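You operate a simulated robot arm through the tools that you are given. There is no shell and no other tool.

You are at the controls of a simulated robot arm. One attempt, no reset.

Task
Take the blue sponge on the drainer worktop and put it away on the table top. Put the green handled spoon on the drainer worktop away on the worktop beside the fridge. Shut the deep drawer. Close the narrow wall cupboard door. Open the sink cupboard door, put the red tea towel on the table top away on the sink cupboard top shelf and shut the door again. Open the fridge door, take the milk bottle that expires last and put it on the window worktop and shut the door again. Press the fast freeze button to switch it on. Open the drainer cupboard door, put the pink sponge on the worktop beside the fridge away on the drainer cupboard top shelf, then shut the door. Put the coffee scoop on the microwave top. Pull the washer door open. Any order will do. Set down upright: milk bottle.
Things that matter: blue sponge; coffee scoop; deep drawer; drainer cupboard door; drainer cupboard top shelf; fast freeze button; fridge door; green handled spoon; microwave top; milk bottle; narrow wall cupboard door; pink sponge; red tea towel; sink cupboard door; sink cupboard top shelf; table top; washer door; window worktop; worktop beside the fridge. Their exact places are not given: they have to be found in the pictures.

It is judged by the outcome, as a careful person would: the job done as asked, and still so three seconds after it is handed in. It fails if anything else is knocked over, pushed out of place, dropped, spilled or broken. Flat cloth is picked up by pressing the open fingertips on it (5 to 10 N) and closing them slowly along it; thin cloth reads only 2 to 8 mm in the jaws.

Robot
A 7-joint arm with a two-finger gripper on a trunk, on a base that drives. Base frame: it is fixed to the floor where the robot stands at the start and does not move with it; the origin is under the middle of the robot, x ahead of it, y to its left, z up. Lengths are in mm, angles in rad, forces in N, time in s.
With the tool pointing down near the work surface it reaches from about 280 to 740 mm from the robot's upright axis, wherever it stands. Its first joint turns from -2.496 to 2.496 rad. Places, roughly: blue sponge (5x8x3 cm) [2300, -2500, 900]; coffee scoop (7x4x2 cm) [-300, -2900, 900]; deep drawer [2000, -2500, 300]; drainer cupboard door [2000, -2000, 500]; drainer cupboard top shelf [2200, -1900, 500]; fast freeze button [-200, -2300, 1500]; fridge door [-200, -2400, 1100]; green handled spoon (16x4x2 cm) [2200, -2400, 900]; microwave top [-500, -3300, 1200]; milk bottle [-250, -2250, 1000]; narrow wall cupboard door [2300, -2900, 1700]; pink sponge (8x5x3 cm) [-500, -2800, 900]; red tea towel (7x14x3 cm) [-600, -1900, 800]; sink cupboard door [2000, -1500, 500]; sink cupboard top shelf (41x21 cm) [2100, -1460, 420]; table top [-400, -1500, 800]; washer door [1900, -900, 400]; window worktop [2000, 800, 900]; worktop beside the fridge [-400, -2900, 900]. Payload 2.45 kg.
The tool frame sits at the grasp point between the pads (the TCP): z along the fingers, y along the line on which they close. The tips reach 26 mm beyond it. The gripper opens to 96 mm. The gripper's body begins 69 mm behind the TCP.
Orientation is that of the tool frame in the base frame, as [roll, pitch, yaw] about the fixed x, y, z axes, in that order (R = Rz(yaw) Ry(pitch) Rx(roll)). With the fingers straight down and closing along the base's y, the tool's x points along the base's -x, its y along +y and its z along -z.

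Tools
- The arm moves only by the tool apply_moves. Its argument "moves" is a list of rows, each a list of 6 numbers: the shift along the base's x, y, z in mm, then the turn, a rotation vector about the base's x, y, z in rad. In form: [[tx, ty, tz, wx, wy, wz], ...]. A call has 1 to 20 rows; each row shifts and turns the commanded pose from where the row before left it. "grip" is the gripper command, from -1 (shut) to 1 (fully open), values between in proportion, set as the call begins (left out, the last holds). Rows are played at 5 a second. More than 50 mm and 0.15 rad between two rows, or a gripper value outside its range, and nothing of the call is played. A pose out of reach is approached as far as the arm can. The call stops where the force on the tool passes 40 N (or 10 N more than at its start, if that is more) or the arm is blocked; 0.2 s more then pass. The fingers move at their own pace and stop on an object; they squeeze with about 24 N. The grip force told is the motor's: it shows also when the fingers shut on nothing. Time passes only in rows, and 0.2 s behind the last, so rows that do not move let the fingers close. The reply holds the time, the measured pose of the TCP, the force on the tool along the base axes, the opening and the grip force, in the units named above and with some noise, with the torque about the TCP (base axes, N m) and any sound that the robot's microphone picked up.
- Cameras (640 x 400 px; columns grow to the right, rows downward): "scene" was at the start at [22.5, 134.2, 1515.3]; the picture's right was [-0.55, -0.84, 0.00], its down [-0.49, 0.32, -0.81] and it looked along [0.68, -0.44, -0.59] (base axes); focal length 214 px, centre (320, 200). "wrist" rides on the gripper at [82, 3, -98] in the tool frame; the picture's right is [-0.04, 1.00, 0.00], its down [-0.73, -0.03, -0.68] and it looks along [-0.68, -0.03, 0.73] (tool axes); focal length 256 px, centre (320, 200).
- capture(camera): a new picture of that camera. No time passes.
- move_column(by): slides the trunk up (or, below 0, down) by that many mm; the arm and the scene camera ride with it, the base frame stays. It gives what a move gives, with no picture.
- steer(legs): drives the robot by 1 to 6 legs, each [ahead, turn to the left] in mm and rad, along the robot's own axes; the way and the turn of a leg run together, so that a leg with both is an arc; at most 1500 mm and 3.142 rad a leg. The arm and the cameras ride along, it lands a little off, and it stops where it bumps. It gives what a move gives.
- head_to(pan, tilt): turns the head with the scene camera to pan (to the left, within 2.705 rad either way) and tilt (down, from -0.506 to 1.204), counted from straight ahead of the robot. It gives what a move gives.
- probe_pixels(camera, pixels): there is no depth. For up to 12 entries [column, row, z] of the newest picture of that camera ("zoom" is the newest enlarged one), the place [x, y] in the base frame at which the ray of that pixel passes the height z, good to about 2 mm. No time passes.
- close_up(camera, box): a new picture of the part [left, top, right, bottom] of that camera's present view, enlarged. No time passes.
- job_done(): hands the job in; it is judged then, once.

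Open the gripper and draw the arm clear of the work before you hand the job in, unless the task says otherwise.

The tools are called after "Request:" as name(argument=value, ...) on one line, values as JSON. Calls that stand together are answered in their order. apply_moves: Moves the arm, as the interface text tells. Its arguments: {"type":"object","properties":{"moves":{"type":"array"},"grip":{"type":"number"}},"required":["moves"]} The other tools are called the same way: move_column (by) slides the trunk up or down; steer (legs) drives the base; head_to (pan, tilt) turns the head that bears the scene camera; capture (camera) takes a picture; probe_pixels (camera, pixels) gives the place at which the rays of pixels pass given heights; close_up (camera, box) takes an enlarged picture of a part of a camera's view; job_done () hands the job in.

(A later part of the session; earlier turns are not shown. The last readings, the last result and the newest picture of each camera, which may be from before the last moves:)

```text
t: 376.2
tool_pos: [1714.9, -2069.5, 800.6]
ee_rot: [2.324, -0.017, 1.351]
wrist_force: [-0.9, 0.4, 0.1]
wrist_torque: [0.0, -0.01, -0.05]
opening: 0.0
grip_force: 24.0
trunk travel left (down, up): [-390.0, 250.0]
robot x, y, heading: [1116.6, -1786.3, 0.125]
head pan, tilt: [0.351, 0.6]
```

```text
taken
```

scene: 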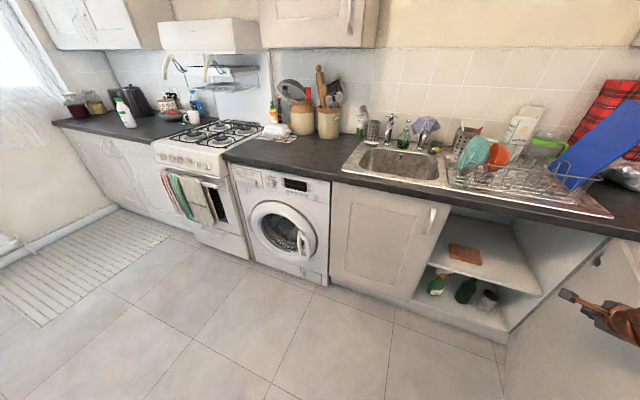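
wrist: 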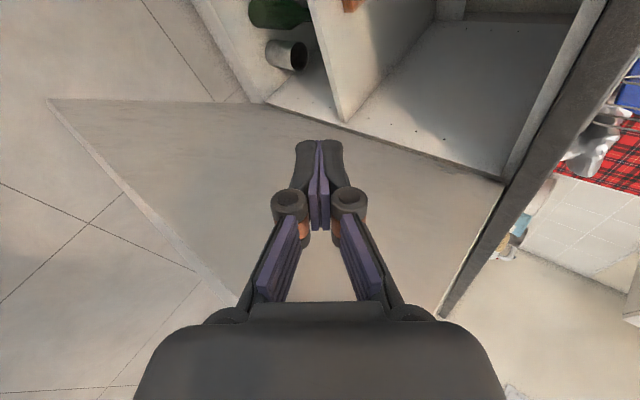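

The drainer door is wide open and its top shelf (with a brown board at (465,255)) is visible. Now I move back to the middle and roll the gripper back for the sink door handle.

Request:
apply_moves(moves=[[-10, 40, 0, 0, 0, 0], [-10, 45, 0, 0, 0, 0], [-5, 48, 0, 0, 0, 0], [0, 48, 0, 0, 0, 0], [0, 48, 0, 0, 0, 0], [0, 48, 0, 0, 0, 0], [0, 20, 0, -0.1017, 0.0227, 0.0978], [0, 20, 0, -0.1017, 0.0227, 0.0978], [0, 10, 0, -0.1017, 0.0227, 0.0978], [0, 10, 0, -0.1017, 0.0227, 0.0978], [0, 10, 0, -0.1017, 0.0227, 0.0978], [0, 10, 0, -0.1017, 0.0227, 0.0978], [0, 10, 0, -0.1017, 0.0227, 0.0978], [0, 0, 0, -0.1017, 0.0227, 0.0978], [0, 0, 0, -0.1017, 0.0227, 0.0978], [0, 0, 0, -0.1017, 0.0227, 0.0978], [0, 0, 0, -0.1017, 0.0227, 0.0978]], grip=0.3)

Request:
capture(camera="wrist")

```text
t: 379.8
tool_pos: [1688.7, -1702.1, 801.0]
ee_rot: [3.131, 0.805, 2.904]
wrist_force: [-0.6, -0.3, 0.3]
wrist_torque: [-0.01, 0.03, 0.02]
opening: 62.0
grip_force: 0.0
trunk travel left (down, up): [-390.0, 250.0]
robot x, y, heading: [1119.4, -1785.2, 0.125]
head pan, tilt: [0.351, 0.6]
```

```text
taken
```

wrist: 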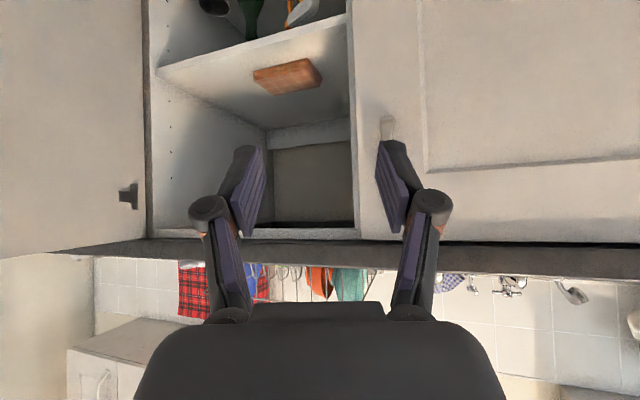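

I'll yaw to face the sink door square-on, drive 110 mm closer and check the handle alignment.

Request:
apply_moves(moves=[[0, 15, -10, 0, 0, 0.105], [0, 10, -10, 0, 0, 0.105], [0, 5, -10, 0, 0, 0.105]])

Request:
steer(legs=[[105, 0]])

Request:
capture(camera="wrist")

```text
t: 380.6
tool_pos: [1688.5, -1672.8, 771.0]
ee_rot: [3.13, 0.806, -3.064]
wrist_force: [0.2, 0.7, -0.1]
wrist_torque: [0.03, 0.0, 0.04]
opening: 62.3
grip_force: 0.0
trunk travel left (down, up): [-390.0, 250.0]
robot x, y, heading: [1120.0, -1785.7, 0.13]
head pan, tilt: [0.351, 0.6]
```

```text
t: 381.8
tool_pos: [1789.9, -1659.4, 770.6]
ee_rot: [3.127, 0.803, -3.065]
wrist_force: [0.0, 0.0, 0.5]
wrist_torque: [-0.01, 0.04, 0.02]
opening: 62.5
grip_force: 0.1
trunk travel left (down, up): [-390.0, 250.0]
robot x, y, heading: [1220.7, -1774.3, 0.127]
head pan, tilt: [0.351, 0.6]
```

```text
taken
```

wrist: 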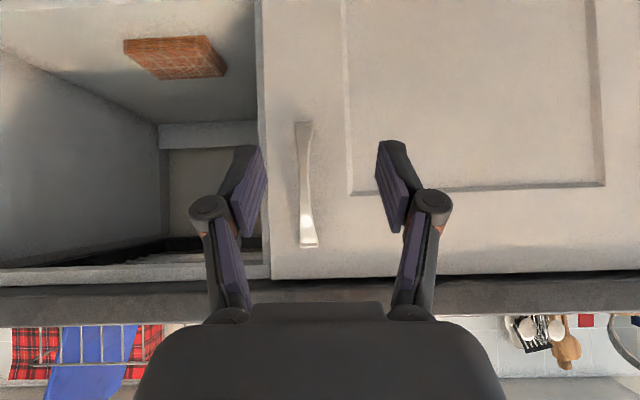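

The handle is at column 306, centred vertically. I'll shift 8 mm to -y and advance to TCP x≈1942.

Request:
apply_moves(moves=[[40, -6, 0, 0, 0, 0], [40, -2, 0, 0, 0, 0], [40, 3, 0, 0, 0, 0], [32, 2, 0, 0, 0, 0]])

Request:
capture(camera="wrist")

```text
t: 382.8
tool_pos: [1945.9, -1661.7, 770.4]
ee_rot: [3.13, 0.805, -3.068]
wrist_force: [-0.3, -0.1, 0.4]
wrist_torque: [0.01, 0.01, -0.03]
opening: 62.3
grip_force: 0.0
trunk travel left (down, up): [-390.0, 250.0]
robot x, y, heading: [1218.4, -1770.6, 0.125]
head pan, tilt: [0.351, 0.6]
```

```text
taken
```

wrist: 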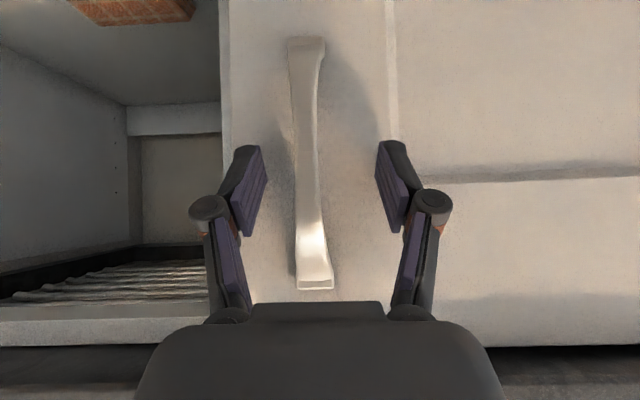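

Aligned. Close on the handle.

Request:
apply_moves(moves=[[0, -4, 0, 0, 0, 0], [0, 0, 0, 0, 0, 0], [0, 0, 0, 0, 0, 0], [0, 0, 0, 0, 0, 0], [0, 0, 0, 0, 0, 0]], grip=-1)

Request:
capture(camera="wrist")

```text
t: 384.0
tool_pos: [1943.9, -1666.2, 769.3]
ee_rot: [3.127, 0.804, -3.068]
wrist_force: [1.0, -5.0, -0.8]
wrist_torque: [-0.21, -0.01, 0.0]
opening: 8.6
grip_force: 36.3
trunk travel left (down, up): [-390.0, 250.0]
robot x, y, heading: [1219.0, -1769.7, 0.132]
head pan, tilt: [0.351, 0.6]
```

```text
taken
```

wrist: 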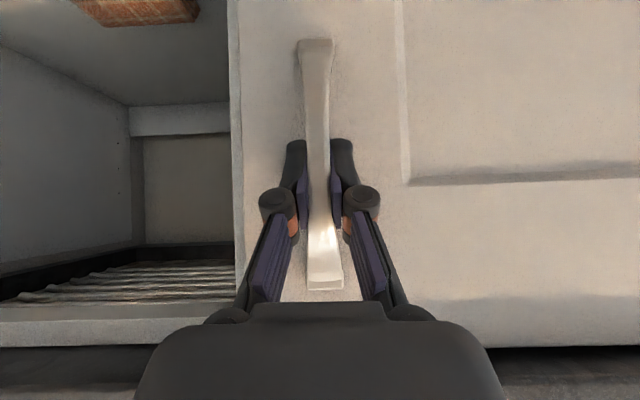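

The handle is gripped (8.6 mm). I'll pull along its arc (hinge at left, near (1950,-1225)).

Request:
apply_moves(moves=[[-11, 0.4, 0, 0, 0, -0.02], [-11, 0.5, 0, 0, 0, -0.02], [-22, 1.9, 0, 0, 0, -0.045], [-21.8, 3.1, 0, 0, 0, -0.045], [-21.7, 4.1, 0, 0, 0, -0.045], [-21.4, 5.2, 0, 0, 0, -0.045]])

Request:
capture(camera="scene")

```text
t: 385.0
tool_pos: [1878.9, -1663.2, 769.0]
ee_rot: [3.129, 0.804, 3.087]
wrist_force: [0.3, -7.3, 8.1]
wrist_torque: [-0.18, -0.12, -0.01]
opening: 8.4
grip_force: 36.6
trunk travel left (down, up): [-390.0, 250.0]
robot x, y, heading: [1219.7, -1772.9, 0.124]
head pan, tilt: [0.351, 0.6]
stopped in row 5: the force on the tool passed its limit at 42 N (the readings are from after the stop); the commanded pose is now the measured one
```

```text
taken
```

scene: 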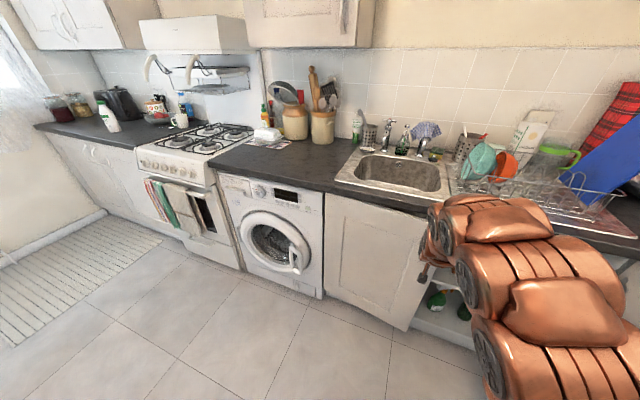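

It's opening. I'll continue with slightly less +y.

Request:
apply_moves(moves=[[-16, 0, 0, 0, 0, -0.03], [-18, 1, 0, 0, 0, -0.04], [-18, 2, 0, 0, 0, -0.04], [-18, 3, 0, 0, 0, -0.04], [-18, 4, 0, 0, 0, -0.04]])

Request:
apply_moves(moves=[[-18, 5, 0, 0, 0, -0.04], [-18, 6, 0, 0, 0, -0.04], [-18, 7, 0, 0, 0, -0.04], [-17, 8, 0, 0, 0, -0.04], [-17, 9, 0, 0, 0, -0.04]])

Request:
capture(camera="scene")

```text
t: 385.9
tool_pos: [1825.3, -1653.2, 769.6]
ee_rot: [3.126, 0.807, 2.98]
wrist_force: [3.3, 13.1, -4.8]
wrist_torque: [-0.1, 0.14, -0.13]
opening: 8.5
grip_force: 36.7
trunk travel left (down, up): [-390.0, 250.0]
robot x, y, heading: [1219.2, -1770.8, 0.126]
head pan, tilt: [0.351, 0.6]
stopped in row 4: the force on the tool passed its limit at 42 N (the readings are from after the stop); the commanded pose is now the measured one
```

```text
t: 387.1
tool_pos: [1734.4, -1620.9, 770.4]
ee_rot: [3.129, 0.805, 2.776]
wrist_force: [2.5, 3.3, -34.4]
wrist_torque: [-0.26, -0.18, -0.06]
opening: 8.6
grip_force: 36.4
trunk travel left (down, up): [-390.0, 250.0]
robot x, y, heading: [1218.8, -1774.8, 0.125]
head pan, tilt: [0.351, 0.6]
```

```text
taken
```

scene: 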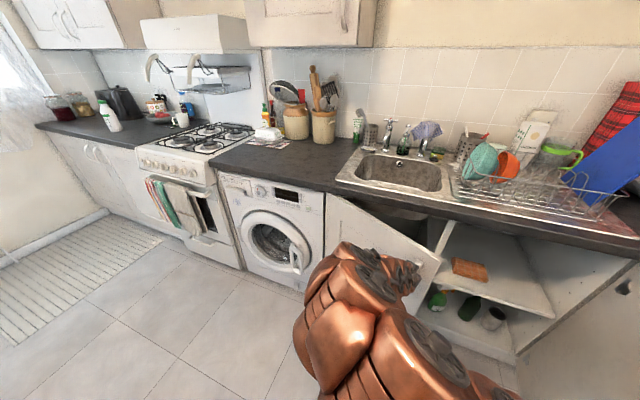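

The sink door is ~30° open. I'll release, slide off the handle and reverse the base a bit.

Request:
apply_moves(moves=[[0, 0, 0, 0, 0, 0], [0, 0, 0, 0, 0, 0], [0, 0, 0, 0, 0, 0], [-20, 8, 20, 0, 0, 0], [-25, 9, 25, 0, 0, 0]], grip=0.5)

Request:
capture(camera="wrist")

```text
t: 388.3
tool_pos: [1688.0, -1605.4, 815.3]
ee_rot: [3.126, 0.806, 2.778]
wrist_force: [0.3, 0.1, -0.8]
wrist_torque: [0.02, 0.0, 0.03]
opening: 71.8
grip_force: 0.2
trunk travel left (down, up): [-390.0, 250.0]
robot x, y, heading: [1217.4, -1772.0, 0.128]
head pan, tilt: [0.351, 0.6]
```

```text
taken
```

wrist: 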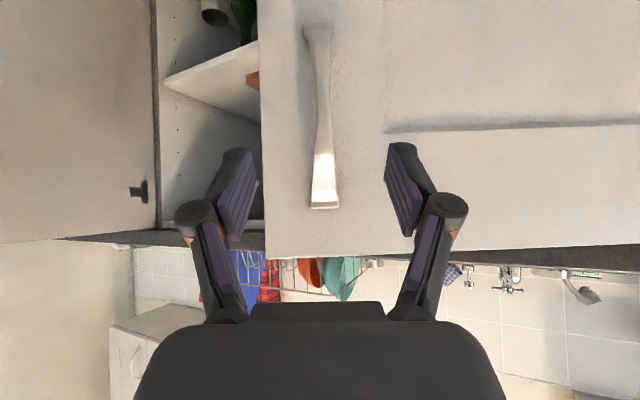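

Free of the handle. I'll reverse 110 mm, close the gripper, and swing it to the right of the edge with the tool yawed left, so it can hook behind the door.

Request:
steer(legs=[[-110, 0]])

Request:
apply_moves(moves=[[20, -25, 0, 0, 0, 0.1], [20, -30, 0, 0, 0, 0.14], [20, -30, 0, 0, 0, 0.14], [10, -30, 0, 0, 0, 0.14], [10, -30, -10, 0, 0, 0.14], [10, -10, -10, 0, 0, 0.14]], grip=-1)

Request:
capture(camera="wrist")

Request:
capture(camera="scene")

```text
t: 389.5
tool_pos: [1580.7, -1619.4, 817.2]
ee_rot: [3.127, 0.808, 2.779]
wrist_force: [-0.4, -0.4, 0.0]
wrist_torque: [0.01, 0.0, -0.01]
opening: 72.1
grip_force: 0.2
trunk travel left (down, up): [-390.0, 250.0]
robot x, y, heading: [1113.3, -1786.3, 0.125]
head pan, tilt: [0.351, 0.6]
```

```text
t: 390.9
tool_pos: [1681.7, -1756.4, 821.9]
ee_rot: [3.123, 0.809, -2.704]
wrist_force: [-1.2, 0.0, -0.9]
wrist_torque: [-0.04, 0.02, -0.02]
opening: 0.1
grip_force: 24.0
out of reach, approached as far as the arm can: row 1, 2
trunk travel left (down, up): [-390.0, 250.0]
robot x, y, heading: [1115.0, -1786.6, 0.128]
head pan, tilt: [0.351, 0.6]
```

```text
taken
```

wrist: 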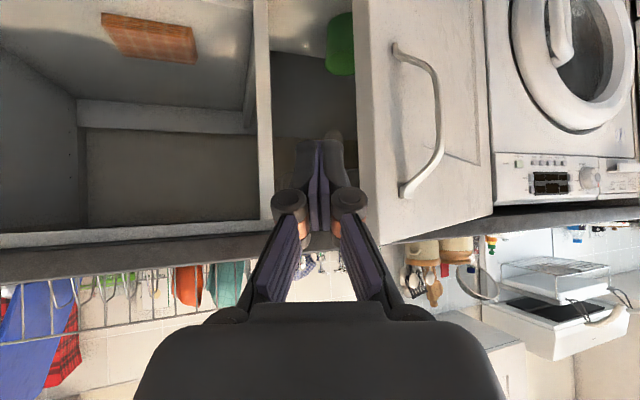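

```text
taken
```

scene: 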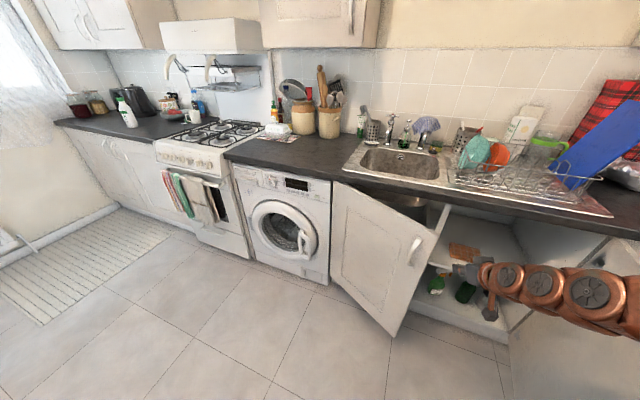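

The sink door's edge is at column 360 with clear space behind it. I'll move forward, then +y behind the edge.

Request:
apply_moves(moves=[[35, 5, -12, 0, 0, 0], [35, 10, -12, 0, 0, 0], [25, 25, -10, 0, 0, 0], [10, 35, -8, 0, 0, 0], [0, 30, 0, 0, 0, 0]])

Request:
capture(camera="wrist")

```text
t: 391.9
tool_pos: [1787.6, -1692.6, 776.8]
ee_rot: [3.126, 0.806, -2.713]
wrist_force: [-1.6, -3.7, 1.7]
wrist_torque: [0.07, -0.01, 0.08]
opening: 0.2
grip_force: 23.6
trunk travel left (down, up): [-390.0, 250.0]
robot x, y, heading: [1112.2, -1784.3, 0.121]
head pan, tilt: [0.351, 0.6]
stopped in row 5: the force on the tool passed its limit at 74 N (the readings are from after the stop); the commanded pose is now the measured one
```

```text
taken
```

wrist: 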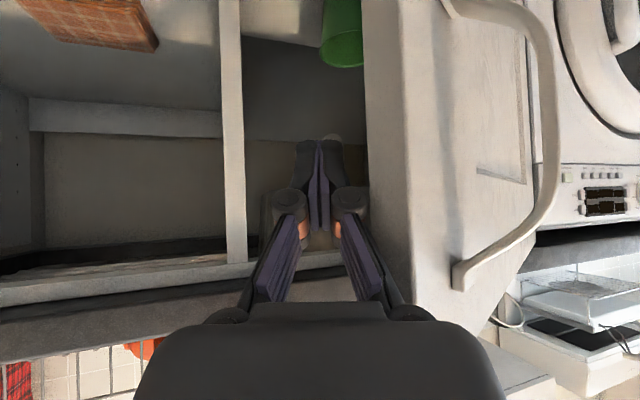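

The body is touching the edge again; I'll yaw the tool further left (~0.55 rad) before going in.

Request:
apply_moves(moves=[[5, -15, 0, 0, 0, 0.14], [10, 0, 0, 0, 0, 0.14], [5, 0, 0, 0, 0, 0.14], [0, 5, 0, 0, 0, 0.13], [0, 20, 0, 0, 0, 0], [0, 20, 0, 0, 0, 0]])

Request:
capture(camera="wrist")

```text
t: 393.3
tool_pos: [1807.2, -1661.2, 778.6]
ee_rot: [3.125, 0.808, -2.162]
wrist_force: [-0.2, -0.3, 0.1]
wrist_torque: [0.0, -0.03, 0.03]
opening: 0.0
grip_force: 23.9
trunk travel left (down, up): [-390.0, 250.0]
robot x, y, heading: [1113.3, -1784.7, 0.126]
head pan, tilt: [0.351, 0.6]
```

```text
taken
```

wrist: 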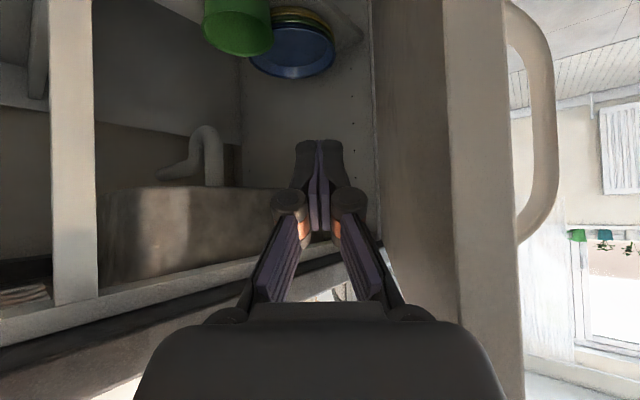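

The tips are behind the sink door (inner face at columns 375–450); bowls are visible inside. Now pull outward.

Request:
apply_moves(moves=[[-18, 8, 0, 0, 0, 0], [-18, 9, 0, 0, 0, 0], [-18, 10, 0, 0, 0, 0], [-18, 10, 0, 0, 0, -0.03], [-18, 11, 0, 0, 0, -0.04], [-17, 12, 0, 0, 0, -0.04], [-16, 13, 0, 0, 0, -0.04]])

Request:
capture(camera="wrist")

Request:
capture(camera="scene")

```text
t: 394.9
tool_pos: [1683.1, -1589.4, 777.7]
ee_rot: [3.125, 0.806, -2.313]
wrist_force: [0.1, -0.3, 0.2]
wrist_torque: [-0.02, 0.02, 0.01]
opening: 0.1
grip_force: 24.1
trunk travel left (down, up): [-390.0, 250.0]
robot x, y, heading: [1111.8, -1787.1, 0.128]
head pan, tilt: [0.351, 0.6]
```

```text
taken
```

wrist: 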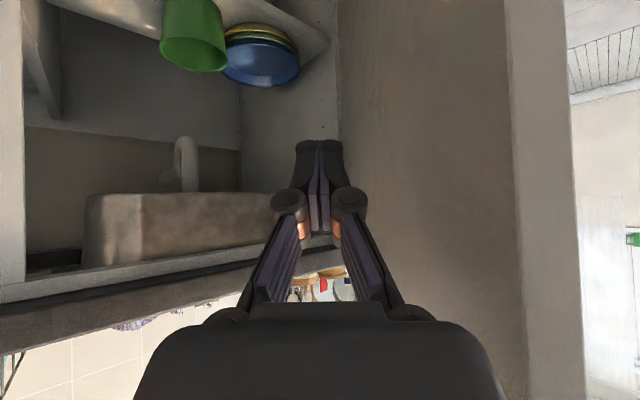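

```text
taken
```

scene: 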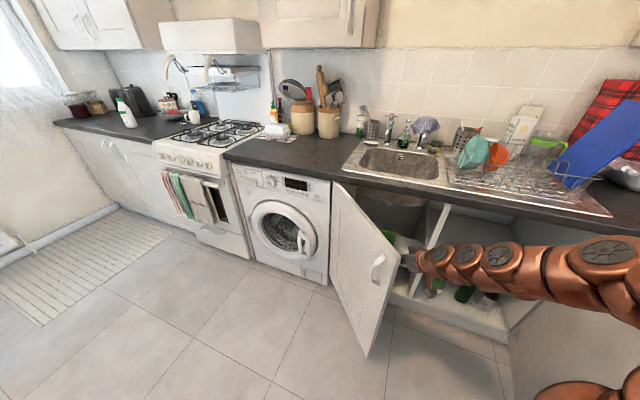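

Continue sweeping the sink door open.

Request:
apply_moves(moves=[[-10, 18, 0, 0, 0, -0.04], [-8, 22, 0, 0, 0, -0.04], [-4, 25, 0, 0, 0, -0.04], [0, 28, 0, 0, 0, -0.04], [0, 28, 0, 0, 0, 0], [0, 28, 0, 0, 0, 0], [0, 28, 0, 0, 0, 0], [0, 28, 0, 0, 0, 0], [0, 28, 0, 0, 0, 0]])

Request:
capture(camera="scene")

Request:
capture(camera="wrist")

```text
t: 396.9
tool_pos: [1658.8, -1352.3, 776.8]
ee_rot: [3.125, 0.804, -2.474]
wrist_force: [0.6, -1.2, -0.3]
wrist_torque: [-0.01, 0.0, -0.01]
opening: 0.0
grip_force: 24.2
trunk travel left (down, up): [-390.0, 250.0]
robot x, y, heading: [1110.9, -1786.4, 0.126]
head pan, tilt: [0.351, 0.6]
```

```text
taken
```

scene: 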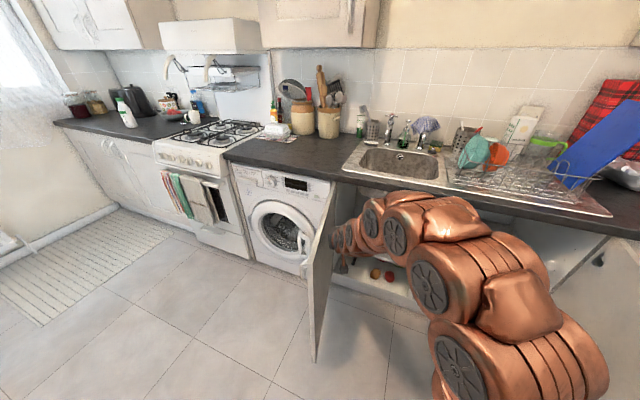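

```text
taken
```

wrist: 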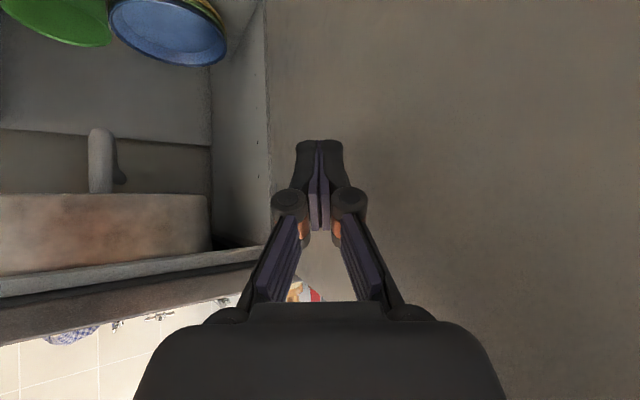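

The sink door is about 85° open too. I'll draw the arm back to the middle and up, then look at both shelves.

Request:
apply_moves(moves=[[0, -40, 0, 0, 0, 0], [0, -45, 0, 0, 0, 0], [0, -48, 0, 0, 0, 0], [0, -48, 0, 0, 0, 0], [0, -48, 0, 0, 0, 0], [0, -48, 0, 0, 0, 0]])

Request:
steer(legs=[[-250, 0]])

Request:
head_to(pan=0.2, tilt=0.55)

Request:
capture(camera="scene")

```text
t: 398.3
tool_pos: [1660.5, -1633.3, 775.8]
ee_rot: [3.126, 0.804, -2.472]
wrist_force: [-0.3, 0.1, -1.3]
wrist_torque: [-0.02, 0.02, -0.02]
opening: 0.1
grip_force: 23.3
trunk travel left (down, up): [-390.0, 250.0]
robot x, y, heading: [1111.0, -1788.5, 0.128]
head pan, tilt: [0.351, 0.6]
```

```text
t: 400.1
tool_pos: [1418.4, -1664.7, 776.8]
ee_rot: [3.125, 0.807, -2.473]
wrist_force: [-0.6, -0.8, 0.6]
wrist_torque: [-0.03, 0.0, 0.0]
opening: 0.0
grip_force: 23.8
trunk travel left (down, up): [-390.0, 250.0]
robot x, y, heading: [870.2, -1815.4, 0.122]
head pan, tilt: [0.351, 0.6]
```

```text
t: 400.8
tool_pos: [1418.2, -1665.7, 775.8]
ee_rot: [3.126, 0.803, -2.472]
wrist_force: [-0.5, -0.1, 0.9]
wrist_torque: [0.01, 0.02, 0.01]
opening: 0.0
grip_force: 23.9
trunk travel left (down, up): [-390.0, 250.0]
robot x, y, heading: [867.2, -1817.9, 0.127]
head pan, tilt: [0.201, 0.55]
```

```text
taken
```

scene: 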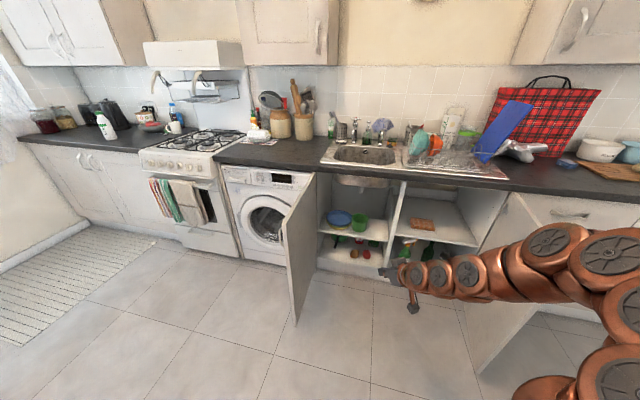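

Both shelves are visible. Close-up for geometry.

Request:
close_up(camera="scene", box=[300, 160, 500, 285])

Request:
probe_pixels(camera="zoom", pixels=[[60, 237, 420], [270, 260, 420], [70, 200, 420], [290, 195, 420], [150, 205, 430], [195, 205, 430], [310, 250, 420], [565, 280, 420], [330, 175, 420], [500, 165, 420], [395, 205, 430], [560, 260, 400]])

```text
3.20 times, centred on (400, 222) of scene
```

zoom: 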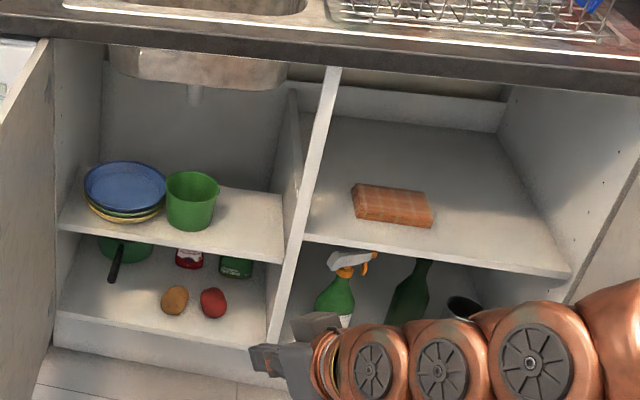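

```text
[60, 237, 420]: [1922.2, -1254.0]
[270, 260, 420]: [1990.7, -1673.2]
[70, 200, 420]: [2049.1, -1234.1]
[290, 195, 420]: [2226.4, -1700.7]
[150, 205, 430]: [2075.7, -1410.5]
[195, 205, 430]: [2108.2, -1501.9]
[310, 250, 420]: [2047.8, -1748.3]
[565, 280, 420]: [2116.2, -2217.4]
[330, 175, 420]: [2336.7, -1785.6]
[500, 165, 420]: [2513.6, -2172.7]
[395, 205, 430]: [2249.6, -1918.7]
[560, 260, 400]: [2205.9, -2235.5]
```

The sink shelf has free room on its right (zoom (250,230)), and the drainer shelf right of the brown board. Now I'll fetch the pink sponge: raise the trunk and return the gripper to vertical.

Request:
move_column(by=250)

Request:
apply_moves(moves=[[-15, -15, 35, -0.083, 0.105, 0], [-15, -15, 35, -0.083, 0.105, 0], [-15, -15, 35, -0.083, 0.105, 0], [-15, -15, 35, -0.083, 0.105, 0], [-10, -15, 35, -0.083, 0.105, 0], [-10, -15, 30, -0.083, 0.105, 0], [0, -15, 0, 0, 0, -0.135], [0, -15, 0, 0, 0, -0.135], [0, -10, 0, 0, 0, -0.135], [0, 0, 0, 0, 0, -0.135]], grip=1)

```text
t: 403.4
tool_pos: [1418.3, -1665.4, 1025.9]
ee_rot: [3.127, 0.806, -2.473]
wrist_force: [-0.8, 0.0, -0.4]
wrist_torque: [0.0, -0.01, 0.01]
opening: 0.1
grip_force: 24.3
trunk travel left (down, up): [-640.0, 0.0]
robot x, y, heading: [871.5, -1819.8, 0.129]
head pan, tilt: [0.201, 0.55]
```

```text
t: 405.6
tool_pos: [1336.6, -1793.9, 1230.8]
ee_rot: [3.128, 0.002, -3.013]
wrist_force: [-0.3, -1.2, 0.7]
wrist_torque: [0.01, 0.02, -0.03]
opening: 96.2
grip_force: 0.1
trunk travel left (down, up): [-640.0, 0.0]
robot x, y, heading: [868.2, -1814.9, 0.126]
head pan, tilt: [0.201, 0.55]
```

Tool-down and tucked. Drive to the worktop beside the fridge.

Request:
steer(legs=[[0, -2.084], [1130, 0], [0, -1.1]])

Request:
head_to(pan=0.3, tilt=0.6)

Request:
capture(camera="scene")

```text
t: 419.2
tool_pos: [-60.5, -2852.4, 1231.6]
ee_rot: [3.128, 0.003, 0.03]
wrist_force: [-0.7, -0.7, 0.6]
wrist_torque: [0.02, 0.0, -0.01]
opening: 95.9
grip_force: 0.1
trunk travel left (down, up): [-640.0, 0.0]
robot x, y, heading: [403.6, -2870.0, -3.116]
head pan, tilt: [0.201, 0.55]
```

```text
t: 419.9
tool_pos: [-61.9, -2852.0, 1231.9]
ee_rot: [3.127, 0.001, 0.032]
wrist_force: [-0.3, 0.5, -0.9]
wrist_torque: [-0.01, 0.02, -0.02]
opening: 96.0
grip_force: 0.0
trunk travel left (down, up): [-640.0, 0.0]
robot x, y, heading: [409.3, -2875.7, -3.116]
head pan, tilt: [0.3, 0.6]
```

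```text
taken
```

scene: 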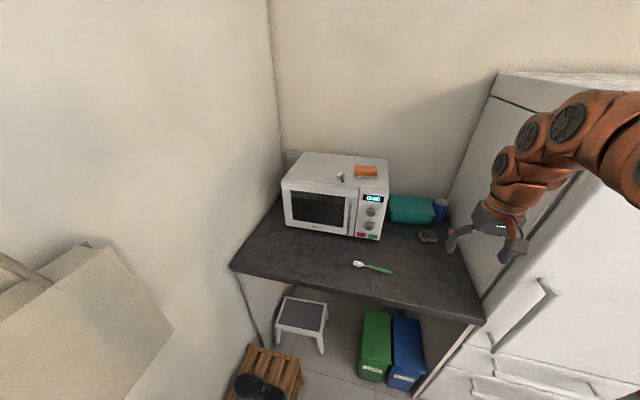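

I'll drive 150 mm closer and move above the pink sponge (near (-448,-2853)).

Request:
steer(legs=[[150, 0]])

Request:
apply_moves(moves=[[-40, 0, -20, 0, 0, 0], [-40, 0, -25, 0, 0, 0], [-40, 0, -25, 0, 0, 0], [-40, 0, -25, 0, 0, 0], [-30, 0, -25, 0, 0, 0]])

Request:
capture(camera="wrist")

```text
t: 421.3
tool_pos: [-216.4, -2857.7, 1231.2]
ee_rot: [3.127, 0.0, 0.031]
wrist_force: [-0.4, -0.7, 0.4]
wrist_torque: [-0.01, 0.02, 0.01]
opening: 96.2
grip_force: 0.1
trunk travel left (down, up): [-640.0, 0.0]
robot x, y, heading: [251.2, -2875.1, -3.113]
head pan, tilt: [0.3, 0.6]
```

```text
t: 422.5
tool_pos: [-403.7, -2859.9, 1111.1]
ee_rot: [3.128, 0.001, 0.031]
wrist_force: [-0.8, 0.7, -0.2]
wrist_torque: [0.0, 0.01, 0.02]
opening: 96.0
grip_force: 0.0
trunk travel left (down, up): [-640.0, 0.0]
robot x, y, heading: [250.3, -2881.5, -3.114]
head pan, tilt: [0.3, 0.6]
```

```text
taken
```

wrist: 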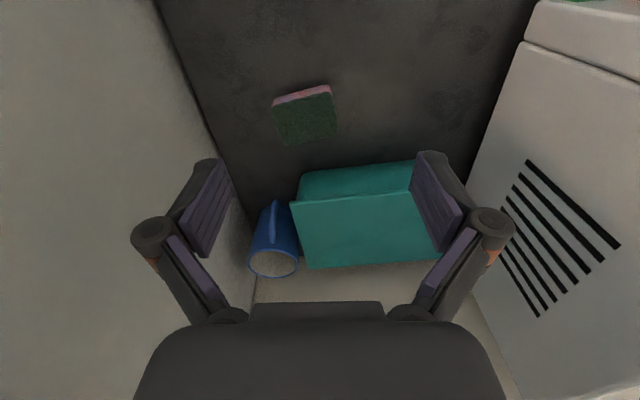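

The sponge is at wrist (306,117). Probe its corners.

Request:
probe_pixels(camera="wrist", pixels=[[306, 118, 937], [273, 103, 937], [331, 93, 937], [338, 136, 937], [285, 146, 937]])

Request:
close_up(camera="wrist", box=[240, 60, 380, 160])

```text
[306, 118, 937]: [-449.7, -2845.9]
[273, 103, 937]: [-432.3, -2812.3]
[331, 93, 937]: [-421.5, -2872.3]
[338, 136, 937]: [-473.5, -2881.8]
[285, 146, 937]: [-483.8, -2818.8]
```

```text
4.00 times, centred on (310, 110) of wrist
```

zoom: 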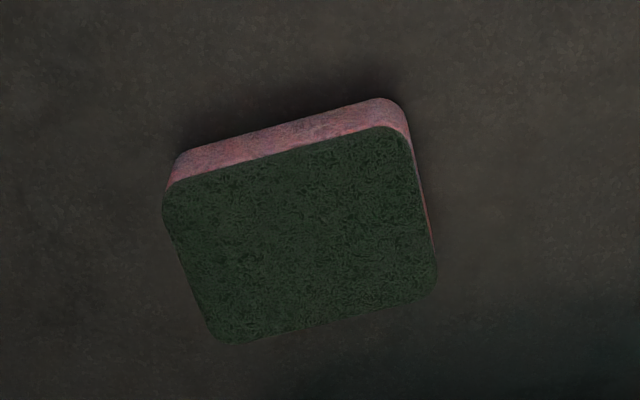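

The sponge centre is (-450,-2846), its short side roughly along x. I'll check the gap to the teal box behind, then turn the gripper to close across the short side.

Request:
probe_pixels(camera="wrist", pixels=[[302, 175, 990], [302, 175, 907], [410, 163, 990], [294, 203, 990]])

Request:
apply_moves(moves=[[-4, 1, 0, 0, 0, -0.142], [-4, 1, 0, 0, 0, -0.142], [-4, 1, 0, 0, 0, -0.142], [-4, 1, 0, 0, 0, -0.142], [-4, 1, 0, 0, 0, -0.142], [-4, 2, 0, 0, 0, -0.142], [-4, 2, 0, 0, 0, -0.142], [-4, 2, 0, 0, 0, -0.142], [-4, 1, 0, 0, 0, -0.142], [-6, 1, 0, 0, 0, -0.142]], grip=0.5)

Request:
capture(camera="wrist")

```text
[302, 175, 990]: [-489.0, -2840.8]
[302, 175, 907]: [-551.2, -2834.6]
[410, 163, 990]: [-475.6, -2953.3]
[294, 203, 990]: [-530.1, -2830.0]
```

```text
t: 424.7
tool_pos: [-450.6, -2844.7, 1112.1]
ee_rot: [3.125, 0.004, -1.392]
wrist_force: [-0.2, -0.6, 0.1]
wrist_torque: [0.03, 0.0, -0.02]
opening: 72.1
grip_force: 0.0
trunk travel left (down, up): [-640.0, 0.0]
robot x, y, heading: [253.7, -2874.9, -3.115]
head pan, tilt: [0.3, 0.6]
```

```text
taken
```

wrist: 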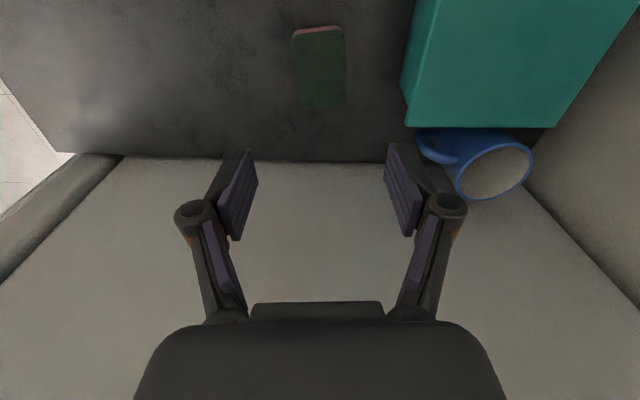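

Well aligned (sponge centre column 320, row 68). Descend to z≈938 and grip.

Request:
apply_moves(moves=[[0, 0, -45, 0, 0, 0], [0, 0, -45, 0, 0, 0], [0, 0, -45, 0, 0, 0], [0, 0, -30, 0, 0, 0], [0, 0, -8, 0, 0, 0]])

Request:
capture(camera="wrist")

```text
t: 425.9
tool_pos: [-448.7, -2846.4, 940.0]
ee_rot: [3.128, 0.002, -1.389]
wrist_force: [-0.6, -0.1, -0.3]
wrist_torque: [-0.01, -0.01, 0.0]
opening: 72.2
grip_force: 0.1
trunk travel left (down, up): [-640.0, 0.0]
robot x, y, heading: [251.1, -2879.8, -3.113]
head pan, tilt: [0.3, 0.6]
```

```text
taken
```

wrist: 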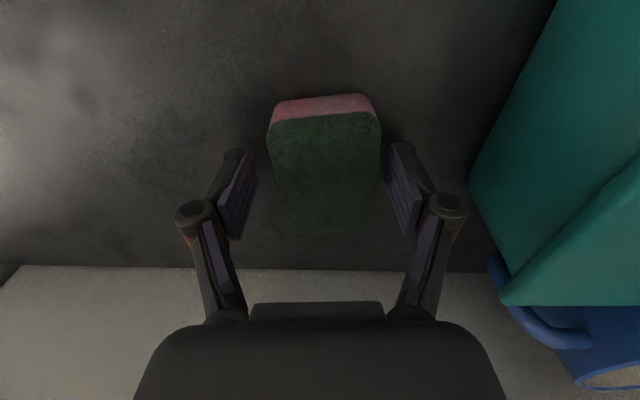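

The sponge sits between the fingers. Close and lift.

Request:
apply_moves(moves=[[0, 0, 0, 0, 0, 0], [0, 0, 0, 0, 0, 0], [0, 0, 0, 0, 0, 0], [0, 0, 0, 0, 0, 0], [0, 0, 30, 0, 0, 0], [0, 0, 40, 0, 0, 0], [0, 0, 40, 0, 0, 0]], grip=-1)

Request:
capture(camera="wrist")

```text
t: 427.5
tool_pos: [-449.1, -2845.4, 1048.8]
ee_rot: [3.127, 0.001, -1.389]
wrist_force: [0.3, -0.7, 0.1]
wrist_torque: [0.02, 0.02, -0.04]
opening: 47.6
grip_force: 23.9
trunk travel left (down, up): [-640.0, 0.0]
robot x, y, heading: [253.5, -2881.1, -3.116]
head pan, tilt: [0.3, 0.6]
```

```text
taken
```

wrist: 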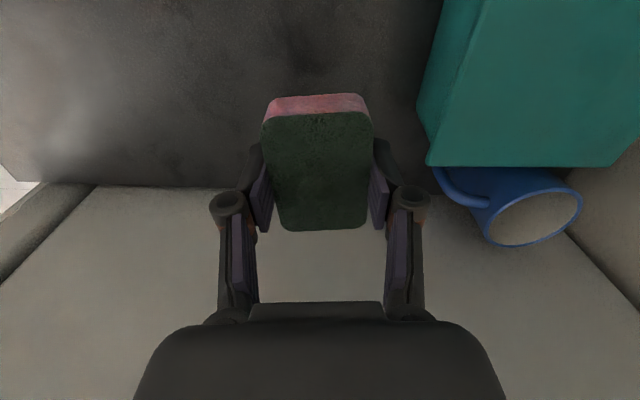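

The sponge is held (47.6 mm). Retract, restore neutral yaw and drive back to the open cupboards.

Request:
apply_moves(moves=[[0, 0, 40, 0, 0, 0], [15, 0, 30, 0, 0, 0.142], [25, 0, 20, 0, 0, 0.142], [25, 0, 15, 0, 0, 0.142], [25, 0, 15, 0, 0, 0.142], [25, 0, 15, 0, 0, 0.142], [25, 0, 15, 0, 0, 0.142], [25, 0, 15, 0, 0, 0.142], [25, 0, 10, 0, 0, 0.142], [25, 0, 0, 0, 0, 0.142], [25, 0, 0, 0, 0, 0.142]])

Request:
steer(legs=[[-500, 0], [0, -2.3]])

```text
t: 429.9
tool_pos: [-211.6, -2845.1, 1224.1]
ee_rot: [3.126, 0.002, 0.033]
wrist_force: [-1.7, 0.5, 0.1]
wrist_torque: [0.0, -0.02, 0.01]
opening: 47.5
grip_force: 24.0
trunk travel left (down, up): [-640.0, 0.0]
robot x, y, heading: [250.1, -2879.1, -3.112]
head pan, tilt: [0.3, 0.6]
```

```text
t: 438.2
tool_pos: [1077.6, -2528.1, 1225.5]
ee_rot: [3.127, -0.001, -2.226]
wrist_force: [0.6, -0.5, 0.3]
wrist_torque: [-0.02, 0.04, -0.01]
opening: 47.3
grip_force: 23.8
trunk travel left (down, up): [-640.0, 0.0]
robot x, y, heading: [758.7, -2861.9, 0.91]
head pan, tilt: [0.3, 0.6]
```

Now drive to about (1150,-1830) and face the cupboards.

Request:
steer(legs=[[0, 0.298], [1090, 0], [0, -1.13]])

Request:
move_column(by=-400)

Request:
head_to(pan=0.15, tilt=0.5)

Request:
capture(camera="scene")

Request:
capture(camera="wrist")

```text
t: 447.9
tool_pos: [1618.4, -1807.7, 1223.8]
ee_rot: [3.128, 0.004, -3.064]
wrist_force: [1.0, 1.0, 1.3]
wrist_torque: [-0.03, -0.01, 0.0]
opening: 47.4
grip_force: 24.0
trunk travel left (down, up): [-640.0, 0.0]
robot x, y, heading: [1152.6, -1795.2, 0.076]
head pan, tilt: [0.3, 0.6]
```

```text
t: 451.7
tool_pos: [1617.5, -1807.8, 824.6]
ee_rot: [3.127, 0.001, -3.067]
wrist_force: [0.4, 0.0, -0.9]
wrist_torque: [-0.01, -0.01, -0.01]
opening: 47.4
grip_force: 23.6
trunk travel left (down, up): [-240.0, 400.0]
robot x, y, heading: [1152.8, -1791.2, 0.076]
head pan, tilt: [0.3, 0.6]
```

```text
t: 452.4
tool_pos: [1616.9, -1808.8, 823.3]
ee_rot: [3.126, 0.002, -3.065]
wrist_force: [-0.1, 1.0, 0.3]
wrist_torque: [-0.03, -0.01, 0.0]
opening: 47.4
grip_force: 24.5
trunk travel left (down, up): [-240.0, 400.0]
robot x, y, heading: [1153.2, -1792.2, 0.082]
head pan, tilt: [0.15, 0.499]
```

```text
taken
```

scene: 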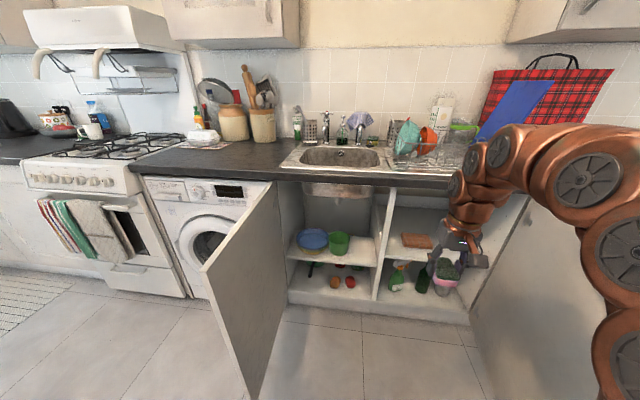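

```text
taken
```

wrist: 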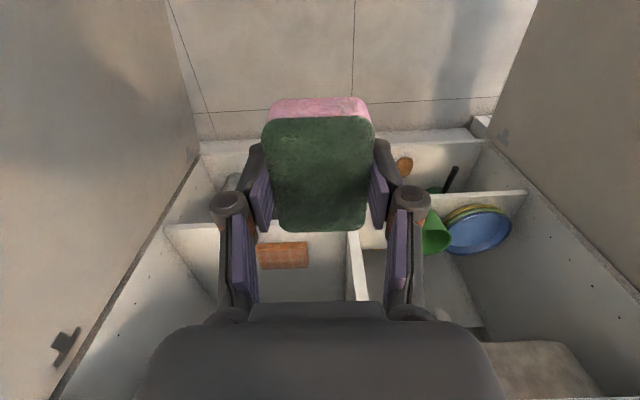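

I see the drainer shelf from above-front with its brown board. I'll triangulate the shelf's front edge where it meets the divider.

Request:
close_up(camera="scene", box=[270, 180, 480, 320])

Request:
close_up(camera="wrist", box=[140, 120, 540, 320])

```text
2.86 times, centred on (375, 250) of scene
```

zoom: 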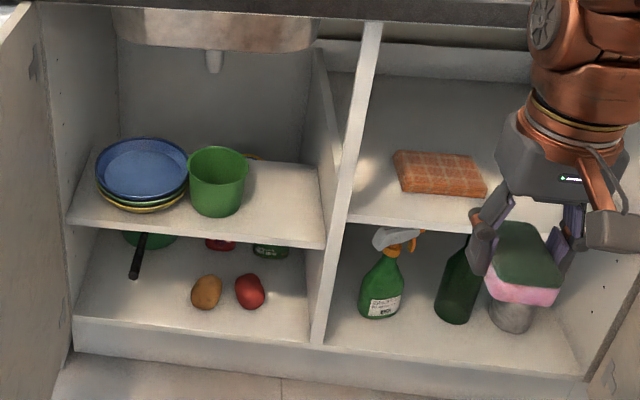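

```text
1.60 times, centred on (340, 220) of wrist
```

zoom: 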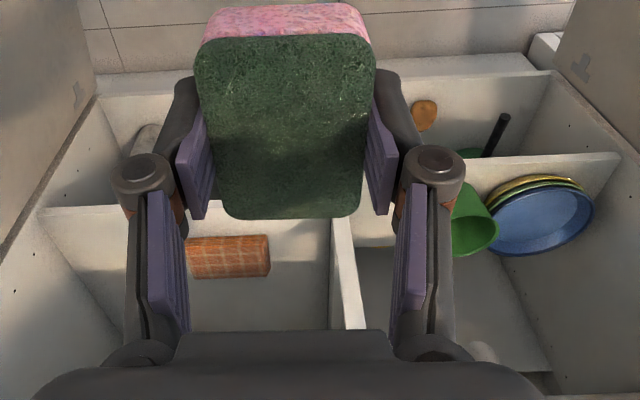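

Probing both rays at several heights.

Request:
probe_pixels(camera="zoom", pixels=[[333, 210, 420], [333, 210, 450], [333, 210, 480], [40, 212, 420], [40, 212, 450], [228, 258, 450], [470, 165, 420], [615, 155, 420]])

Request:
probe_pixels(camera="scene", pixels=[[384.8, 255.2, 420], [384.8, 255.2, 450], [384.8, 255.2, 480], [416, 240, 450], [376, 265, 420], [376, 265, 400], [288, 256, 420], [288, 256, 400]])

```text
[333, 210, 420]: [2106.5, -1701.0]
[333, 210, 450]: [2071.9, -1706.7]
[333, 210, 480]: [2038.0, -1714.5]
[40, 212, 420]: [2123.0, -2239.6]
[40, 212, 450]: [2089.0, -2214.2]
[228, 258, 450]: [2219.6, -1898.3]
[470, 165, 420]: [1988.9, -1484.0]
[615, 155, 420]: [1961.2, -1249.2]
```

```text
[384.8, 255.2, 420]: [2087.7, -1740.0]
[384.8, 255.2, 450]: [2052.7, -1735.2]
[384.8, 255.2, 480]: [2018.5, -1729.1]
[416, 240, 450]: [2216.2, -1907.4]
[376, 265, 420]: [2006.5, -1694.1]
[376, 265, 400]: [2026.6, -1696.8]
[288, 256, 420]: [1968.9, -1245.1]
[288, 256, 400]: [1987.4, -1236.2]
```

The sink shelf is confirmed at z≈420. For the drainer shelf I'll enter with the gripper pitched 45°, held high, and then lower to contact. First pitch and shift the arm in front of the right-hand opening.

Request:
apply_moves(moves=[[20, -25, -15, 0.0105, -0.1306, 0], [20, -25, -15, 0.0105, -0.1306, 0], [20, -25, -15, 0.0105, -0.1306, 0], [20, -25, -15, 0.0105, -0.1306, 0], [20, -25, -15, 0.0105, -0.1306, 0], [20, -25, -15, 0.0105, -0.1306, 0], [0, -20, 0, 0, 0, 0]])

Request:
move_column(by=-150)

Request:
capture(camera="wrist")

Request:
capture(camera="scene")

```text
t: 454.0
tool_pos: [1739.1, -1980.1, 735.1]
ee_rot: [3.124, 0.792, -3.067]
wrist_force: [0.9, 0.4, -0.3]
wrist_torque: [0.01, 0.02, 0.02]
opening: 47.2
grip_force: 24.1
trunk travel left (down, up): [-240.0, 400.0]
robot x, y, heading: [1152.5, -1792.9, 0.076]
head pan, tilt: [0.15, 0.499]
```

```text
t: 455.8
tool_pos: [1738.8, -1979.9, 585.4]
ee_rot: [3.123, 0.787, -3.066]
wrist_force: [0.8, -0.5, 0.1]
wrist_torque: [0.03, -0.02, 0.02]
opening: 47.4
grip_force: 24.1
trunk travel left (down, up): [-90.0, 550.0]
robot x, y, heading: [1155.5, -1797.7, 0.075]
head pan, tilt: [0.15, 0.499]
```

```text
taken
```

wrist: 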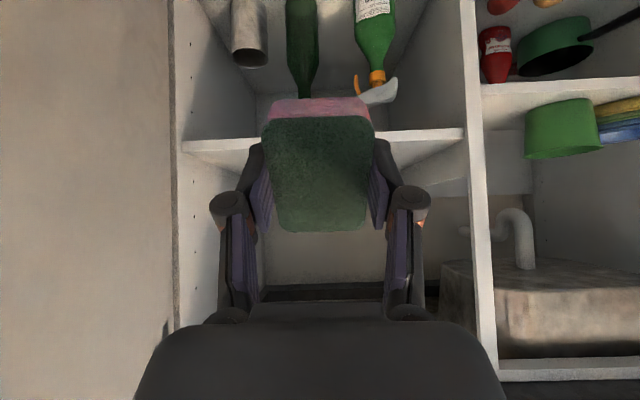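

```text
taken
```

scene: 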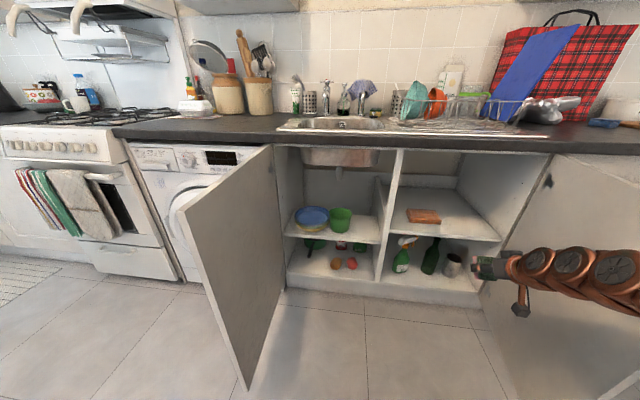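

Combining both views, the drainer shelf is at z≈490 with its front edge at x≈2007; the board lies near (2160,-1895). I'll shift right and drive in at TCP z≈585, above the shelf.

Request:
apply_moves(moves=[[0, -30, 5, 0, 0, 0], [0, -30, 5, 0, 0, 0], [0, -28, 0, 0, 0, 0]])

Request:
steer(legs=[[270, 0]])

Request:
capture(camera="wrist")

Request:
capture(camera="scene")

```text
t: 456.6
tool_pos: [1739.7, -2070.8, 592.0]
ee_rot: [3.124, 0.787, -3.067]
wrist_force: [0.3, 0.0, 0.0]
wrist_torque: [0.0, 0.01, -0.01]
opening: 47.6
grip_force: 23.6
trunk travel left (down, up): [-90.0, 550.0]
robot x, y, heading: [1151.5, -1791.8, 0.072]
head pan, tilt: [0.15, 0.499]
```

```text
t: 458.5
tool_pos: [2014.3, -2051.8, 592.7]
ee_rot: [3.125, 0.787, -3.069]
wrist_force: [0.0, -0.1, -0.1]
wrist_torque: [0.0, -0.01, -0.02]
opening: 47.7
grip_force: 24.1
trunk travel left (down, up): [-90.0, 550.0]
robot x, y, heading: [1427.3, -1775.9, 0.074]
head pan, tilt: [0.15, 0.499]
```

```text
taken
```

wrist: 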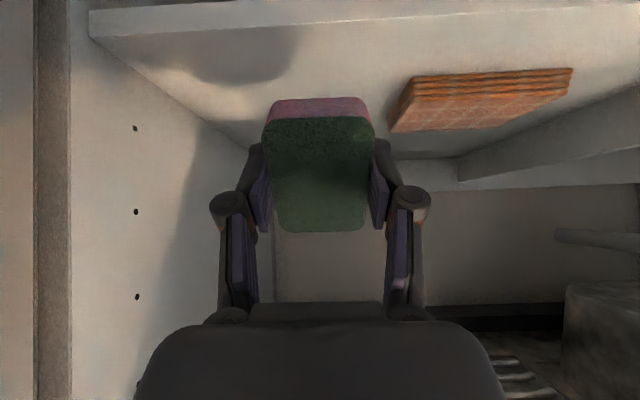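

```text
taken
```

scene: 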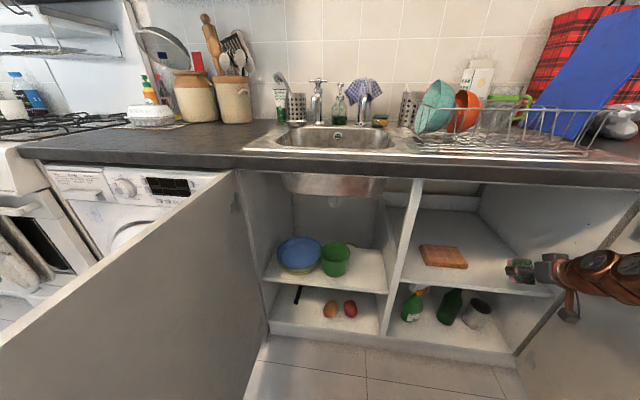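

The shelf surface and the board are in view, with free space under the sponge. Forward ~95 mm, then lower to contact.

Request:
apply_moves(moves=[[35, 2, 0, 0, 0, 0], [35, 2, 0, 0, 0, 0], [27, 2, -10, 0, 0, 0], [0, 0, -12, 0, 0, 0], [0, 0, -10, 0, 0, 0], [0, 0, -8, 0, 0, 0]])

Request:
capture(camera="wrist")

```text
t: 459.9
tool_pos: [2112.9, -2045.2, 552.6]
ee_rot: [3.123, 0.789, -3.067]
wrist_force: [-0.4, -0.4, -0.4]
wrist_torque: [0.01, 0.0, 0.0]
opening: 47.6
grip_force: 24.0
trunk travel left (down, up): [-90.0, 550.0]
robot x, y, heading: [1430.0, -1775.3, 0.073]
head pan, tilt: [0.15, 0.499]
```

```text
taken
```

wrist: 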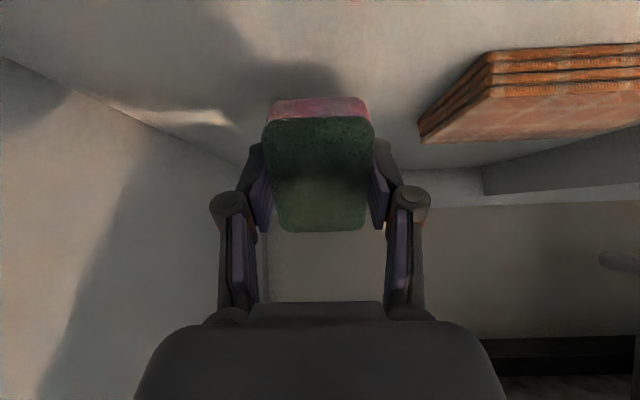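

Continue lowering in small steps to contact.

Request:
apply_moves(moves=[[0, 0, -6, 0, 0, 0], [0, 0, -5, 0, 0, 0], [0, 0, -5, 0, 0, 0], [0, 0, -4, 0, 0, 0]])

```text
t: 460.9
tool_pos: [2111.0, -2046.7, 534.7]
ee_rot: [3.124, 0.79, -3.068]
wrist_force: [-0.6, 0.5, 8.6]
wrist_torque: [-0.12, 0.07, -0.03]
opening: 47.3
grip_force: 24.4
trunk travel left (down, up): [-90.0, 550.0]
robot x, y, heading: [1426.2, -1779.3, 0.074]
head pan, tilt: [0.15, 0.499]
```

Touching (8.6 N). Release; the sponge will settle forward onto its flat face.

Request:
apply_moves(moves=[[0, 0, 1, 0, 0, 0], [0, 0, 0, 0, 0, 0], [0, 0, 0, 0, 0, 0], [0, 0, 0, 0, 0, 0]], grip=0.6)

Request:
capture(camera="wrist")

```text
t: 461.9
tool_pos: [2110.3, -2046.2, 532.9]
ee_rot: [3.123, 0.786, -3.068]
wrist_force: [0.5, -0.1, -0.2]
wrist_torque: [0.01, 0.0, 0.01]
opening: 76.6
grip_force: 0.0
trunk travel left (down, up): [-90.0, 550.0]
robot x, y, heading: [1429.6, -1772.7, 0.07]
head pan, tilt: [0.15, 0.499]
```

```text
taken
```

wrist: 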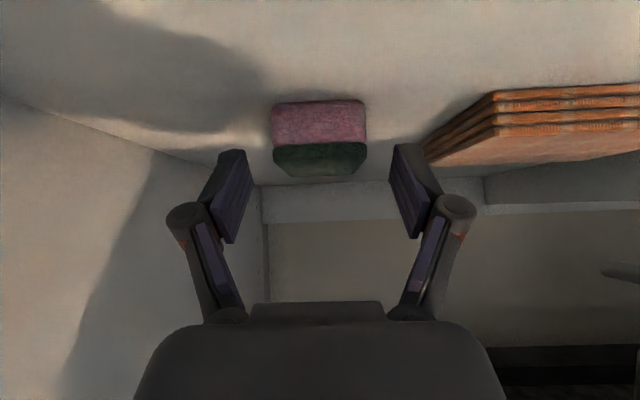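

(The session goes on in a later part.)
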